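You operate a simulated robot arm through the tools that you are given. There is no shell and no other tool. Be economical: measure what you need, move in short steps, check, and stop when the job is done.

Carry out the task below with a simulated robot arm. There is one attempt and no reset: what you move stays moved.

TASK
Put the 10 eyelet tab from the top of the laid duvet and the green tape tab from the top of the laid duvet on the cone tray.
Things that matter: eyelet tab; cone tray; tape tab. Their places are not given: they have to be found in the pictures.

It is judged by the outcome, as a careful person would: the job done as asked, and still so three seconds after it is handed in. It fails if anything else is knocked over, pushed out of place, dropped, spilled or broken.

THE ROBOT
A 7-joint arm with a two-finger parallel gripper, fixed in place. Base frame: the origin is at the foot of the arm, x ahead of it, y to its left, z up; the work surface is at about z = 0. Lengths are in mm, angles in rad, forces in N, time in s.
With the tool pointing down near the work surface it reaches from about 240 to 620 mm from the base axis. Its first joint turns from -1.152 to 1.152 rad. Payload 2.6 kg.
Tool frame: the origin (TCP) lies between the finger pads and is the grasp point; the fingertips stand 30 mm ahead of it; z points along the fingers, y is the line along which they close. The gripper opens to 94 mm. The fingers are 28 mm wide and 10 mm thick; the gripper's body (50 by 96 mm) begins 55 mm behind the TCP.
Orientation is that of the tool frame in the base frame, as a unit quaternion [w, x, y, z]. With the fingers straight down and closing along the base's y, the tool's x points along the base's -x, its y along +y and its z along -z.

THE INTERFACE
- The arm moves only by the tool send_rows. Its argument "motion" is a list of rows, each a list of 7 numbers: the opening in per cent of the stroke, from 0 (shut) to 100 (fully open), then the shift along the base's x, y, z in units of 300 mm (1.0 is 300 mm), then the turn, a rotation vector about the base's x, y, z in units of 60 degrees (1.0 is 60 degrees). In form: [[jaw, tx, ty, tz, ax, ay, az], ...]. A call has 1 to 10 rows; each row is the pose to reach, as a shift and turn from the pose commanded when the call began. A call with a number of a shift or a turn outside -1 to 1 is refused whole. A row lasts 0.2 s, in which the tool goes at most 50 mm and 0.15 rad; a call with a longer step from one row to the next is refused whole, and so is a gripper value outside its range. A pose out of reach is approached as far as the arm can. The call stops where the force on the tool passes 40 N (or 10 N more than at its start, if that is more) or the arm is blocked; 0.2 s more then pass. The fingers move at their own pace (about 72 mm/s each) and stop on an object; they squeeze with about 25 N. The grip force told is the motor's: it shows also when the fingers shut on nothing. Time passes only in rows, and 0.2 s behind the last, so rows that repeat a pose let the fingers close. It gives the time, the measured TCP pose, the force on the tool (base axes), the opening and the grip force at its end, in the units of the frame above (readings bear some noise).
- Cameras (640 x 400 px; columns grow to the right, rows downward): "scene" is fixed at [32.4, 433.5, 557.6]; the picture's right is [-0.78, -0.62, 0.00], its down [-0.39, 0.49, -0.78] and it looks along [0.49, -0.61, -0.63] (base axes); focal length 242 px, centre (320, 200). "wrist" rides on the gripper at [-37, 0, -58] in the tool frame; the picture's right is [0.00, -1.00, 0.00], its down [0.97, 0.00, -0.24] and it looks along [0.24, 0.00, 0.97] (tool axes); focal length 218 px, centre (320, 200).
- snapshot(camera): a new picture of that camera. No time passes.
- locate(camera, pixels): for up to 12 pixels [column, row] of the newest picture of that camera ("zoom" is the newest enlarged one), the place [x, y, z] in the base frame of the surface seen there, good to about 2 mm. No time passes.
- enlarge(camera, box): a new picture of the part [left, top, right, bottom] of that camera's present view, enlarged. No time passes.
- hand_in(): hands the job in; it is judged then, once.

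Work in short steps. Measure before you move; look again where a grasp or a placing could have gone wrong, and mend it. You have 60 turns and 20 pictures in all, the two below and enlarged ones among them. Open the gripper and draw the arm clear of the work before you hand the job in, unless the task says otherwise; then end with one line.

The tools are called after "Emit:" by a JSON object that holds its "fn" and its "kwargs". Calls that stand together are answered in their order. send_rows: Moves the arm, as the interface text tells. Its arguments: {"type":"object","properties":{"motion":{"type":"array","items":{"type":"array","items":{"type":"number"}}}},"required":["motion"]} The other tools are called the same way: snapshot (camera) takes a picture; locate (camera, pixels) gives the place of the surface under pixels of a picture; enlarge (camera, box) takes an enlarged picture of a part of a camera's view; hand_in () hands the job in.

At the start:

```text
clock: 0.0
eef_pos: [394.1, -29.4, 307.4]
tcp_rot: [0.0, 0.0, 1.0, 0.0]
wrist_force: [-0.3, -0.3, -0.8]
finger_gap: 93.8
finger_force: 0.0
```

scene: 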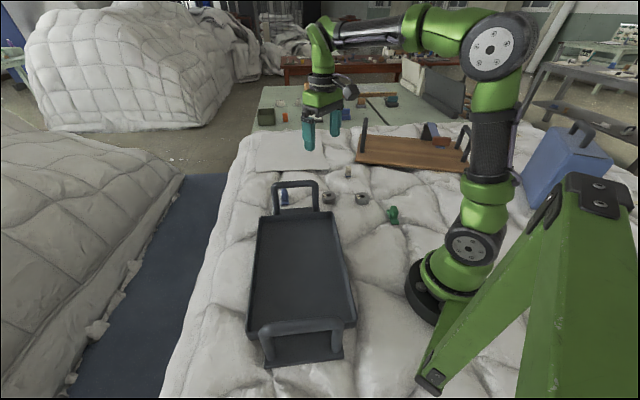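
wrist: 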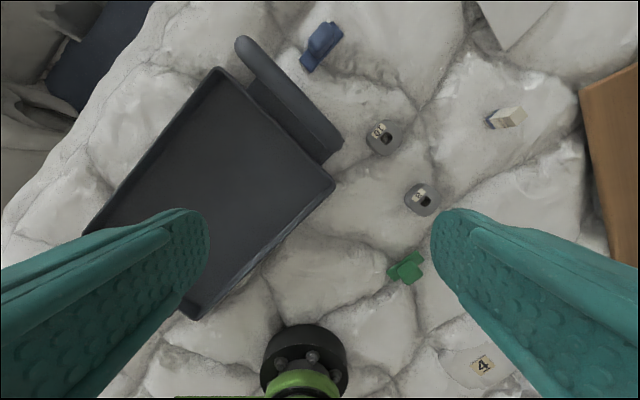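

The wrist view shows two eyelet-like pieces near (383,137) and (421,198), a green piece at (405,268), and a dark tray. I'll enlarge to read the labels and the trays.

Emit:
{"fn": "enlarge", "kwargs": {"camera": "wrist", "box": [340, 90, 540, 215]}}

Emit:
{"fn": "enlarge", "kwargs": {"camera": "scene", "box": [230, 80, 550, 280]}}

Emit:
{"fn": "locate", "kwargs": {"camera": "wrist", "pixels": [[378, 132], [388, 138], [417, 193], [426, 200], [405, 268], [392, 270], [418, 260], [413, 278], [480, 366], [200, 180], [370, 150], [435, 215]]}}

```text
3.20 times, centred on (440, 152) of wrist
```

zoom: 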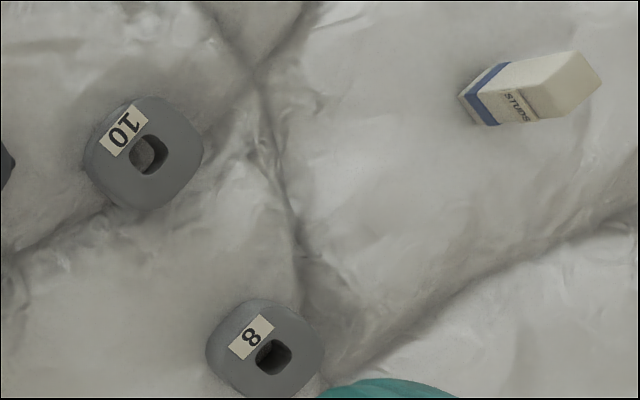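

```text
2.00 times, centred on (390, 180) of scene
```

zoom: 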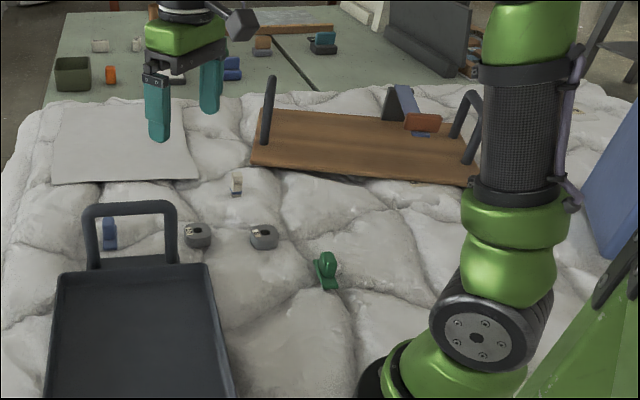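

```text
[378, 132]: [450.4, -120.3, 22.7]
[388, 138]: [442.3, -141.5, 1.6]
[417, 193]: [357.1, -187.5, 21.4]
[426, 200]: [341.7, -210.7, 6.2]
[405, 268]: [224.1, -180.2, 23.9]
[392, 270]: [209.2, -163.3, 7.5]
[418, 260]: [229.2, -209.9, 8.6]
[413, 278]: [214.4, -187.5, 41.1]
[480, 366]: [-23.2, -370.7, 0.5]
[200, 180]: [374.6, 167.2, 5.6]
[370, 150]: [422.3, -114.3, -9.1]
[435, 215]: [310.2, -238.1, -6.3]
```

The 10 is at roughly (450,-120). I need to determine which tray is the cone tray, so I'll enlarge both.

Emit:
{"fn": "enlarge", "kwargs": {"camera": "scene", "box": [340, 100, 500, 200]}}

Emit:
{"fn": "enlarge", "kwargs": {"camera": "scene", "box": [220, 170, 420, 370]}}

Emit:
{"fn": "locate", "kwargs": {"camera": "scene", "pixels": [[260, 220], [332, 215], [250, 325], [352, 320], [295, 265], [295, 185], [300, 325], [365, 145], [460, 165], [410, 150], [440, 140], [300, 350]]}}

```text
4.00 times, centred on (420, 150) of scene
```

zoom: 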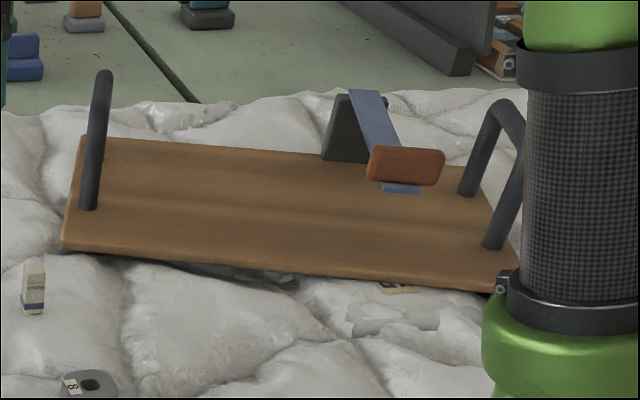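

```text
2.00 times, centred on (320, 270) of scene
```

zoom: 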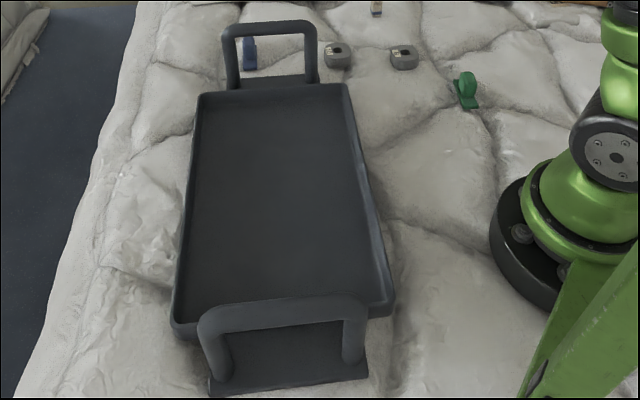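

```text
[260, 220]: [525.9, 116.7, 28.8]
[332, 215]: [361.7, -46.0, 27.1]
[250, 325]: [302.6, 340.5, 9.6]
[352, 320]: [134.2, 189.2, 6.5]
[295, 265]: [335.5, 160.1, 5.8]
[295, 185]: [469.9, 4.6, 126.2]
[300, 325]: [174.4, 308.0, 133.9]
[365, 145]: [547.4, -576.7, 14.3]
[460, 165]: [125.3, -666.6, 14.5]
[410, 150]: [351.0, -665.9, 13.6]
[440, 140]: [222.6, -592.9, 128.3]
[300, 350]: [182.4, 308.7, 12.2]
```

The wooden board lies at y≈-600, well out of reach; the dark rimmed tray (floor about (335,160,6)) is the cone tray. I move over the "10" tab for a close look.

Emit:
{"fn": "send_rows", "kwargs": {"motion": [[100, 0.04, -0.08, -0.1, 0, 0, 0], [100, 0.08, -0.16, -0.2, 0, 0, 0], [100, 0.12, -0.24, -0.3, 0, 0, 0], [100, 0.16, -0.32, -0.4, 0, 0, 0], [100, 0.16, -0.32, -0.45, 0, 0, 0]]}}

Emit:
{"fn": "snapshot", "kwargs": {"camera": "wrist"}}

```text
clock: 1.2
eef_pos: [442.3, -125.3, 172.5]
tcp_rot: [0.0, 0.0, 1.0, 0.0]
wrist_force: [-0.5, 0.7, 0.4]
finger_gap: 93.9
finger_force: 0.0
```

```text
13 pictures are left
```

wrist: 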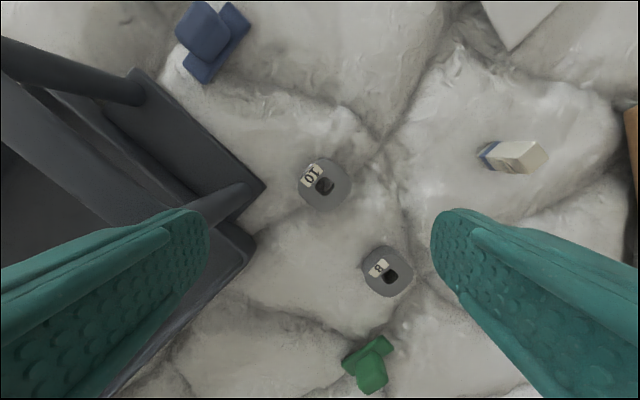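

Emit:
{"fn": "locate", "kwargs": {"camera": "wrist", "pixels": [[301, 186], [349, 186], [324, 163], [324, 207], [312, 174], [326, 188], [263, 186], [254, 250], [310, 200], [370, 380], [388, 340], [345, 215]]}}

Emit:
{"fn": "enlarge", "kwargs": {"camera": "wrist", "box": [280, 150, 376, 210]}}

```text
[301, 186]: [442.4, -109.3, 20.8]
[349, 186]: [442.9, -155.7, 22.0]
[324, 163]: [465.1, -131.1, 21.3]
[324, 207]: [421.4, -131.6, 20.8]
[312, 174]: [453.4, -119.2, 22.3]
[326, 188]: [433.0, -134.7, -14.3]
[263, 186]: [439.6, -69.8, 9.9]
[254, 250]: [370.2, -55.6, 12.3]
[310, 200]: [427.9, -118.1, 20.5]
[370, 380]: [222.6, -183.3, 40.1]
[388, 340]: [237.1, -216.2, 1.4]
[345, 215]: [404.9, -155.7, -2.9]
```

```text
6.67 times, centred on (328, 180) of wrist
```

zoom: 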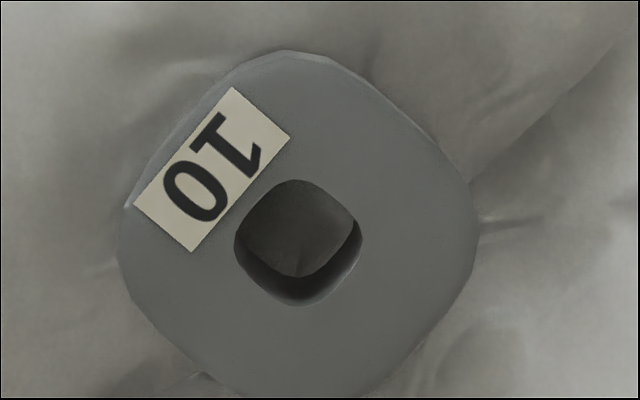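

The "10" tab is centred near (443,-132), top z≈21, turned ~45°. I turn the tool -42° (closing parallel to the tray end, camera away from the tray), descend to above it and check the bedding at the finger spots.

Emit:
{"fn": "locate", "kwargs": {"camera": "wrist", "pixels": [[290, 150], [285, 158], [297, 145], [358, 215], [352, 222], [362, 208]]}}

Emit:
{"fn": "send_rows", "kwargs": {"motion": [[80, 0.003, -0.022, -0.05, 0, 0, -0.14], [80, 0.003, -0.022, -0.1, 0, 0, -0.28], [80, 0.003, -0.022, -0.15, 0, 0, -0.42], [80, 0.003, -0.022, -0.2, 0, 0, -0.56], [80, 0.003, -0.022, -0.28, 0, 0, -0.7], [80, 0.003, -0.022, -0.34, 0, 0, -0.7]]}}

Emit:
{"fn": "snapshot", "kwargs": {"camera": "wrist"}}

```text
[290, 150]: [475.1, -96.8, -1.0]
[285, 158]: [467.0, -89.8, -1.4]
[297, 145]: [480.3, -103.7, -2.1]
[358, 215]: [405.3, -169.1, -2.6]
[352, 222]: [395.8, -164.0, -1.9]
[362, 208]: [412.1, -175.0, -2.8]
```

```text
clock: 2.6
eef_pos: [444.6, -134.2, 70.3]
tcp_rot: [0.0, 0.359, 0.933, 0.0]
wrist_force: [0.7, 0.0, 0.7]
finger_gap: 75.2
finger_force: 0.2
```

```text
11 pictures are left
```

wrist: 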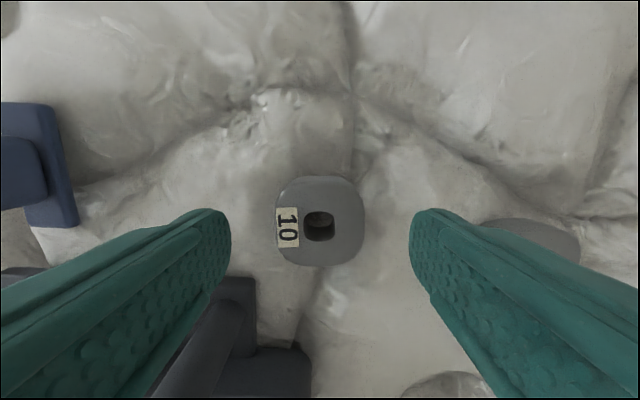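

Aligned, fingers straddle the tab. Descend to TCP z≈31 (tips just above bedding at ≈-2) and close.

Emit:
{"fn": "send_rows", "kwargs": {"motion": [[80, 0, 0, -0.06, 0, 0, 0], [80, 0, 0, -0.13, 0, 0, 0], [50, 0, 0, -0.13, 0, 0, 0], [30, 0, 0, -0.13, 0, 0, 0], [30, 0, 0, -0.13, 0, 0, 0], [30, 0, 0, -0.13, 0, 0, 0]]}}

```text
clock: 4.0
eef_pos: [444.3, -132.6, 32.1]
tcp_rot: [0.0, 0.358, 0.934, 0.0]
wrist_force: [-1.4, -0.1, -0.5]
finger_gap: 46.1
finger_force: 25.3
```

Held at 46 mm with 25 N. Lift straight up to z≈230 first, then start toward the tray.

Emit:
{"fn": "send_rows", "kwargs": {"motion": [[30, 0, 0, 0.08, 0, 0, 0], [30, 0, 0, 0.2, 0, 0, 0], [30, 0, 0, 0.34, 0, 0, 0], [30, 0, 0, 0.48, 0, 0, 0], [30, 0, 0, 0.62, 0, 0, 0], [30, 0, 0, 0.7, 0, 0, 0], [30, -0.03, 0.12, 0.7, 0, 0, 0], [30, -0.06, 0.25, 0.7, 0, 0, 0], [30, -0.09, 0.38, 0.7, 0, 0, 0], [30, -0.12, 0.51, 0.7, 0, 0, 0]]}}

```text
clock: 6.2
eef_pos: [407.4, 23.7, 239.8]
tcp_rot: [0.001, 0.359, 0.933, 0.0]
wrist_force: [0.0, 0.3, -0.5]
finger_gap: 46.1
finger_force: 25.1
```

Still held. Continue over the tray at (366,185) and go down to z≈92.

Emit:
{"fn": "send_rows", "kwargs": {"motion": [[30, -0.035, 0.14, 0, 0, 0, 0], [30, -0.07, 0.28, 0, 0, 0, 0], [30, -0.105, 0.42, 0, 0, 0, 0], [30, -0.14, 0.54, 0, 0, 0, 0], [30, -0.14, 0.54, -0.14, 0, 0, 0], [30, -0.14, 0.54, -0.28, 0, 0, 0], [30, -0.14, 0.54, -0.4, 0, 0, 0], [30, -0.14, 0.54, -0.5, 0, 0, 0]]}}

Emit:
{"fn": "snapshot", "kwargs": {"camera": "scene"}}

```text
clock: 8.0
eef_pos: [364.7, 184.0, 92.9]
tcp_rot: [0.0, 0.358, 0.934, 0.0]
wrist_force: [0.4, -0.1, -0.8]
finger_gap: 46.3
finger_force: 25.7
```

```text
10 pictures are left
```

scene: 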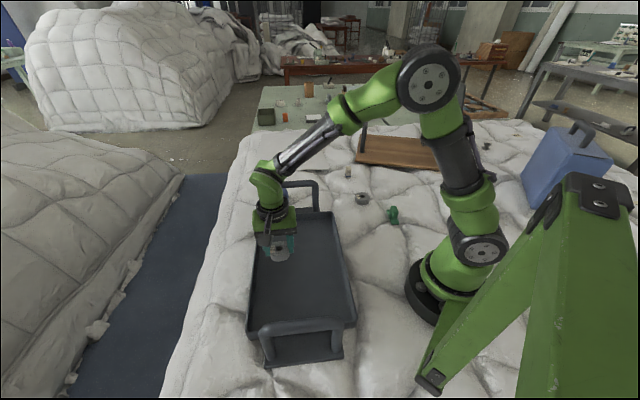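

The tab is over the tray's interior. I lower to about z≈51 and read the force.

Emit:
{"fn": "send_rows", "kwargs": {"motion": [[30, 0, 0, -0.06, 0, 0, 0], [30, 0, 0, -0.11, 0, 0, 0], [30, 0, 0, -0.14, 0, 0, 0]]}}

Emit:
{"fn": "enlarge", "kwargs": {"camera": "scene", "box": [230, 210, 358, 290]}}

```text
clock: 8.8
eef_pos: [364.5, 183.8, 51.0]
tcp_rot: [0.0, 0.359, 0.933, -0.001]
wrist_force: [0.5, 0.0, -0.5]
finger_gap: 46.2
finger_force: 25.2
```

```text
5.00 times, centred on (294, 250) of scene
```

zoom: 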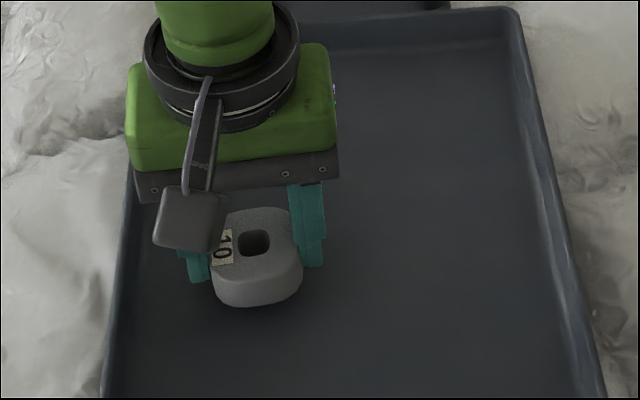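

No contact yet. Lower slowly further to z≈41, then 38.

Emit:
{"fn": "send_rows", "kwargs": {"motion": [[30, 0, 0, -0.02, 0, 0, 0], [30, 0, 0, -0.033, 0, 0, 0]]}}

Emit:
{"fn": "send_rows", "kwargs": {"motion": [[30, 0, 0, -0.005, 0, 0, 0], [30, 0, 0, -0.01, 0, 0, 0]]}}

```text
clock: 9.4
eef_pos: [363.3, 182.3, 40.7]
tcp_rot: [-0.001, 0.358, 0.934, 0.0]
wrist_force: [-1.0, 0.4, -0.2]
finger_gap: 46.3
finger_force: 24.8
```

```text
clock: 10.0
eef_pos: [364.1, 182.9, 37.7]
tcp_rot: [0.0, 0.359, 0.933, 0.001]
wrist_force: [-8.7, -5.1, 26.3]
finger_gap: 46.3
finger_force: 24.8
```

Contact (26 N) – the tab rests on the tray floor. Open partly and rise.

Emit:
{"fn": "send_rows", "kwargs": {"motion": [[50, 0, 0, 0.008, 0, 0, 0], [70, 0, 0, 0.008, 0, 0, 0], [80, 0, 0, 0.008, 0, 0, 0], [80, 0, 0, 0.1, 0, 0, 0], [80, 0, 0, 0.24, 0, 0, 0], [80, 0, 0, 0.4, 0, 0, 0], [80, 0, 0, 0.55, 0, 0, 0], [80, 0, 0, 0.66, 0, 0, 0]]}}

Emit:
{"fn": "snapshot", "kwargs": {"camera": "wrist"}}

```text
clock: 11.8
eef_pos: [365.6, 184.0, 235.0]
tcp_rot: [0.0, 0.358, 0.934, 0.0]
wrist_force: [-0.2, 0.1, 0.1]
finger_gap: 75.1
finger_force: 0.1
```

```text
8 pictures are left
```

wrist: 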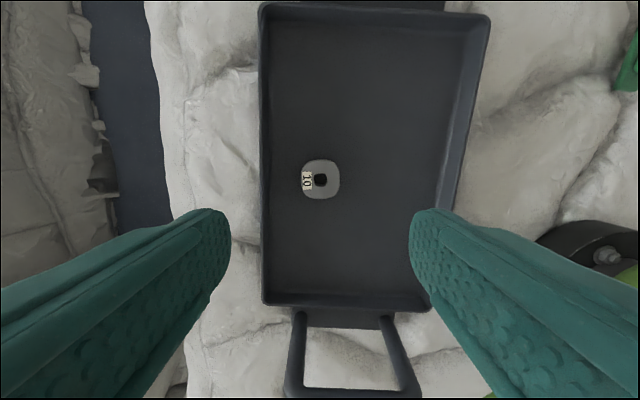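

"10" sits on the tray. Now travel to above the green tab at about (222,-190).

Emit:
{"fn": "send_rows", "kwargs": {"motion": [[80, -0.04, -0.12, 0, 0, 0, 0], [80, -0.08, -0.26, 0, 0, 0, 0], [80, -0.12, -0.4, 0, 0, 0, 0], [80, -0.16, -0.54, 0, 0, 0, 0], [80, -0.2, -0.68, 0, 0, 0, 0], [80, -0.24, -0.8, 0, 0, 0, 0]]}}

Emit:
{"fn": "send_rows", "kwargs": {"motion": [[80, -0.06, -0.14, 0, 0, 0, 0], [80, -0.12, -0.28, 0, 0, 0, 0], [80, -0.17, -0.4, 0, 0, 0, 0], [80, -0.22, -0.45, -0.1, 0, 0, 0], [80, -0.22, -0.45, -0.2, 0, 0, 0]]}}

Emit:
{"fn": "snapshot", "kwargs": {"camera": "wrist"}}

```text
clock: 13.2
eef_pos: [292.4, -57.1, 235.4]
tcp_rot: [0.001, 0.359, 0.934, 0.0]
wrist_force: [-0.1, 0.0, -0.4]
finger_gap: 75.2
finger_force: 0.0
```

```text
clock: 14.4
eef_pos: [226.3, -195.8, 173.9]
tcp_rot: [0.0, 0.358, 0.934, 0.0]
wrist_force: [0.8, -0.3, 0.3]
finger_gap: 75.1
finger_force: 0.0
```

```text
7 pictures are left
```

wrist: 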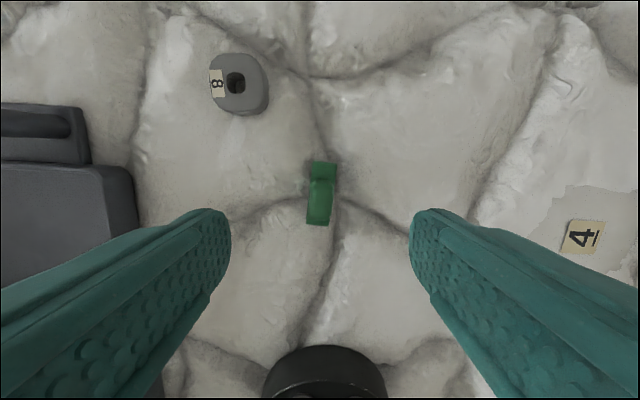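

Emit:
{"fn": "enlarge", "kwargs": {"camera": "wrist", "box": [272, 150, 368, 240]}}

Emit:
{"fn": "locate", "kwargs": {"camera": "wrist", "pixels": [[323, 166], [322, 185], [320, 205], [318, 222], [312, 195], [330, 195], [300, 195], [345, 195], [300, 215], [345, 215], [334, 170], [311, 178]]}}

```text
4.44 times, centred on (320, 195) of wrist
```

zoom: 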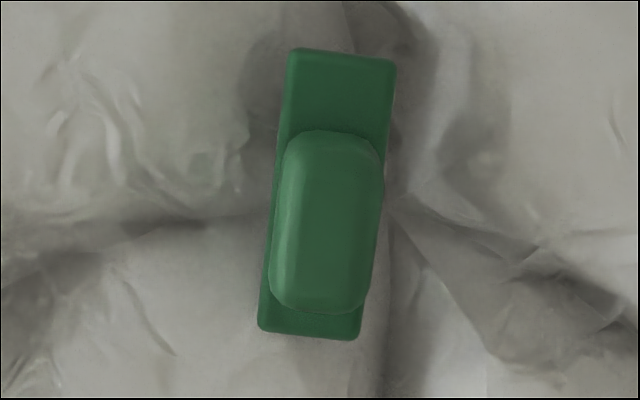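

```text
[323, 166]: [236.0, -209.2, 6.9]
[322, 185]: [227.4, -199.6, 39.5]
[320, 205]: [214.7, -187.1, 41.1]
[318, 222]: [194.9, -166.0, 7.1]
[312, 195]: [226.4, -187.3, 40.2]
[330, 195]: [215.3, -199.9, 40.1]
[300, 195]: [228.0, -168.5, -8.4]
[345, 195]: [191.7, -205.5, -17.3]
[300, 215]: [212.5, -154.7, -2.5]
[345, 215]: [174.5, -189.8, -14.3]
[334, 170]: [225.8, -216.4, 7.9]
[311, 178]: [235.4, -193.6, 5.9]
```

The green tab's upright block is centred at about (218,-191), z 7–41, turned ~6° more. I align and descend so fingertips are at z≈10, then close.

Emit:
{"fn": "send_rows", "kwargs": {"motion": [[60, -0.027, 0.016, -0.1, 0, 0, -0.1], [60, -0.027, 0.016, -0.2, 0, 0, -0.1], [60, -0.027, 0.016, -0.3, 0, 0, -0.1], [60, -0.027, 0.016, -0.38, 0, 0, -0.1], [60, -0.027, 0.016, -0.447, 0, 0, -0.1], [60, -0.027, 0.016, -0.447, 0, 0, -0.1]]}}

Emit:
{"fn": "snapshot", "kwargs": {"camera": "wrist"}}

```text
clock: 15.8
eef_pos: [216.8, -189.7, 39.2]
tcp_rot: [0.0, 0.406, 0.914, 0.0]
wrist_force: [-0.1, -0.3, -0.7]
finger_gap: 56.6
finger_force: 0.1
```

```text
5 pictures are left
```

wrist: 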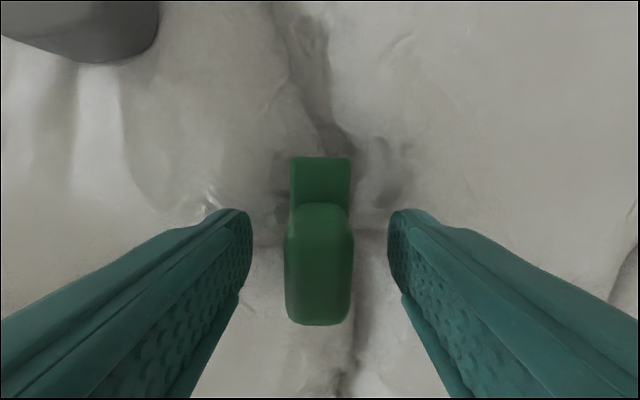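

Well straddled. Close and lift.

Emit:
{"fn": "send_rows", "kwargs": {"motion": [[30, 0, 0, 0, 0, 0, 0], [8, 0, 0, 0, 0, 0, 0], [8, 0, 0, 0, 0, 0, 0], [8, 0, 0, 0, 0, 0, 0]]}}

Emit:
{"fn": "send_rows", "kwargs": {"motion": [[8, 0, 0, 0.06, 0, 0, 0], [8, 0, 0, 0.16, 0, 0, 0], [8, 0, 0, 0.3, 0, 0, 0], [8, 0, 0, 0.44, 0, 0, 0], [8, 0, 0, 0.58, 0, 0, 0], [8, 0, 0, 0.66, 0, 0, 0]]}}

```text
clock: 16.8
eef_pos: [217.5, -189.6, 40.4]
tcp_rot: [0.0, 0.407, 0.914, 0.0]
wrist_force: [0.6, 0.4, 0.7]
finger_gap: 25.4
finger_force: 25.2
```

```text
clock: 18.2
eef_pos: [220.4, -187.9, 237.0]
tcp_rot: [0.0, 0.406, 0.914, 0.0]
wrist_force: [-0.3, 1.5, -0.6]
finger_gap: 25.5
finger_force: 24.9
```

Held (25 mm). Carry it to the tray at (296,115).

Emit:
{"fn": "send_rows", "kwargs": {"motion": [[8, 0.07, 0.12, 0, 0, 0, 0], [8, 0.14, 0.24, 0, 0, 0, 0], [8, 0.2, 0.36, 0, 0, 0, 0], [8, 0.247, 0.48, 0, 0, 0, 0], [8, 0.255, 0.62, 0, 0, 0, 0], [8, 0.26, 0.76, 0, 0, 0, 0], [8, 0.26, 0.9, 0, 0, 0, 0], [8, 0.26, 1.0, 0, 0, 0, 0]]}}

Emit:
{"fn": "send_rows", "kwargs": {"motion": [[8, 0, 0.02, -0.12, 0, 0, 0], [8, 0, 0.02, -0.25, 0, 0, 0], [8, 0, 0.02, -0.38, 0, 0, 0], [8, 0, 0.02, -0.5, 0, 0, 0]]}}

Emit:
{"fn": "snapshot", "kwargs": {"camera": "scene"}}

```text
clock: 20.0
eef_pos: [296.7, 111.2, 240.4]
tcp_rot: [0.0, 0.408, 0.913, 0.0]
wrist_force: [0.5, -0.5, -1.2]
finger_gap: 25.5
finger_force: 24.4
```

```text
clock: 21.0
eef_pos: [296.7, 117.0, 88.0]
tcp_rot: [0.0, 0.407, 0.913, 0.001]
wrist_force: [-0.2, 1.2, -0.1]
finger_gap: 25.5
finger_force: 24.8
```

```text
4 pictures are left
```

scene: 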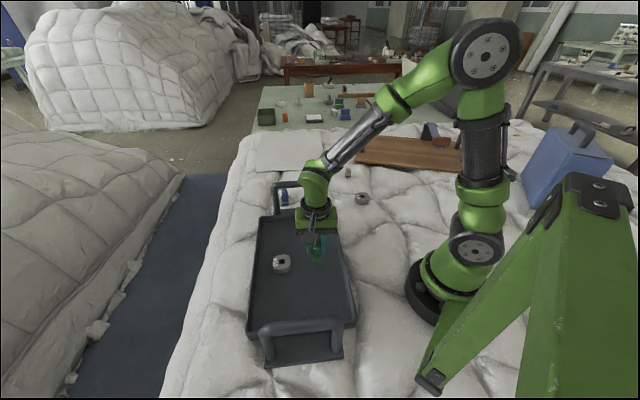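

Over the tray interior. Lower gradually; contact expected around TCP z≈48.

Emit:
{"fn": "send_rows", "kwargs": {"motion": [[8, 0, 0, -0.05, 0, 0, 0], [8, 0, 0, -0.09, 0, 0, 0], [8, 0, 0, -0.11, 0, 0, 0]]}}

Emit:
{"fn": "send_rows", "kwargs": {"motion": [[8, 0, 0, -0.006, 0, 0, 0], [8, 0, 0, -0.013, 0, 0, 0]]}}

```text
clock: 21.8
eef_pos: [296.4, 117.3, 56.0]
tcp_rot: [0.0, 0.406, 0.914, 0.0]
wrist_force: [-0.6, 0.4, -0.5]
finger_gap: 25.4
finger_force: 25.1
```

```text
clock: 22.4
eef_pos: [293.2, 117.2, 52.2]
tcp_rot: [-0.001, 0.407, 0.913, 0.001]
wrist_force: [0.3, 0.6, 0.2]
finger_gap: 25.4
finger_force: 25.1
```

Emit:
{"fn": "send_rows", "kwargs": {"motion": [[8, 0, 0, -0.004, 0, 0, 0], [8, 0, 0, -0.008, 0, 0, 0]]}}

Emit:
{"fn": "send_rows", "kwargs": {"motion": [[8, 0, 0, -0.003, 0, 0, 0], [8, 0, 0, -0.006, 0, 0, 0]]}}

```text
clock: 23.0
eef_pos: [295.3, 117.6, 50.0]
tcp_rot: [0.0, 0.406, 0.914, 0.0]
wrist_force: [0.8, 0.6, -1.1]
finger_gap: 25.5
finger_force: 25.4
```

```text
clock: 23.6
eef_pos: [295.0, 119.0, 47.2]
tcp_rot: [0.0, 0.407, 0.913, 0.001]
wrist_force: [-0.1, -1.1, 0.6]
finger_gap: 25.4
finger_force: 25.0
```

No contact yet; continue in small steps.

Emit:
{"fn": "send_rows", "kwargs": {"motion": [[8, 0, 0, -0.004, 0, 0, 0], [8, 0, 0, -0.007, 0, 0, 0]]}}

```text
clock: 24.2
eef_pos: [296.8, 118.8, 45.8]
tcp_rot: [0.0, 0.406, 0.914, 0.0]
wrist_force: [0.4, -0.5, 0.1]
finger_gap: 25.5
finger_force: 25.0
```

Emit:
{"fn": "send_rows", "kwargs": {"motion": [[8, 0, 0, -0.004, 0, 0, 0], [8, 0, 0, -0.007, 0, 0, 0]]}}

Emit:
{"fn": "enlarge", "kwargs": {"camera": "scene", "box": [270, 210, 366, 270]}}

```text
clock: 24.8
eef_pos: [296.9, 119.3, 44.8]
tcp_rot: [0.002, 0.407, 0.914, 0.001]
wrist_force: [-3.6, -2.7, 24.4]
finger_gap: 25.5
finger_force: 24.7
```

```text
6.67 times, centred on (318, 240) of scene
```

zoom: 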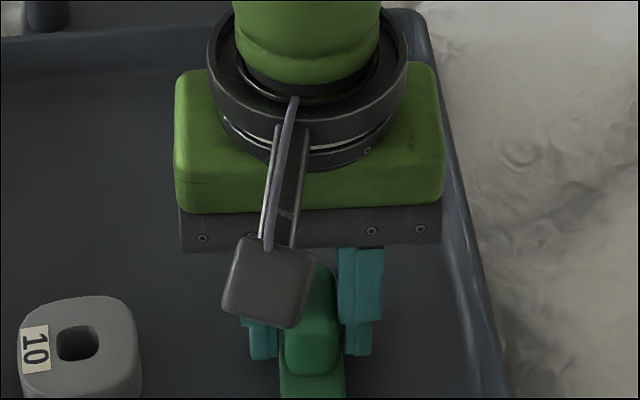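

Contact with the tray floor (24 N). Open and withdraw upward.

Emit:
{"fn": "send_rows", "kwargs": {"motion": [[25, 0, 0, 0.006, 0, 0, 0], [45, 0, 0, 0.006, 0, 0, 0], [60, 0, 0, 0.006, 0, 0, 0], [60, 0, 0, 0.1, 0, 0, 0], [60, 0, 0, 0.24, 0, 0, 0], [60, 0, 0, 0.4, 0, 0, 0], [60, 0, 0, 0.55, 0, 0, 0], [60, 0, 0, 0.68, 0, 0, 0]]}}

Emit:
{"fn": "send_rows", "kwargs": {"motion": [[60, 0.02, -0.12, 0.05, 0, 0, 0], [60, 0.04, -0.25, 0.08, 0, 0, 0], [60, 0.06, -0.38, 0.1, 0, 0, 0], [60, 0.08, -0.5, 0.1, 0, 0, 0]]}}

Emit:
{"fn": "snapshot", "kwargs": {"camera": "scene"}}

```text
clock: 26.6
eef_pos: [295.7, 118.6, 245.5]
tcp_rot: [0.0, 0.407, 0.914, 0.0]
wrist_force: [0.7, 0.2, -0.1]
finger_gap: 56.6
finger_force: 0.0
```

```text
clock: 27.6
eef_pos: [317.7, -32.8, 278.8]
tcp_rot: [0.0, 0.406, 0.914, 0.001]
wrist_force: [0.0, -0.2, 0.5]
finger_gap: 56.5
finger_force: 0.1
```

```text
2 pictures are left
```

scene: 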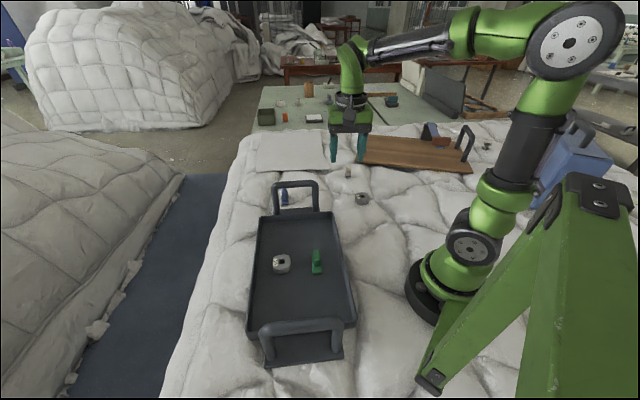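

Both tabs sit upright on the tray, the rest is undisturbed and the arm is clear. Handing in.

Emit:
{"fn": "hand_in", "kwargs": {}}

```text
The job is handed in.
```

The eyelet tab labelled 10 and the green tape tab are both on the dark rimmed tray; I took that as the cone tray because the wooden board was out of reach. The job is handed in.
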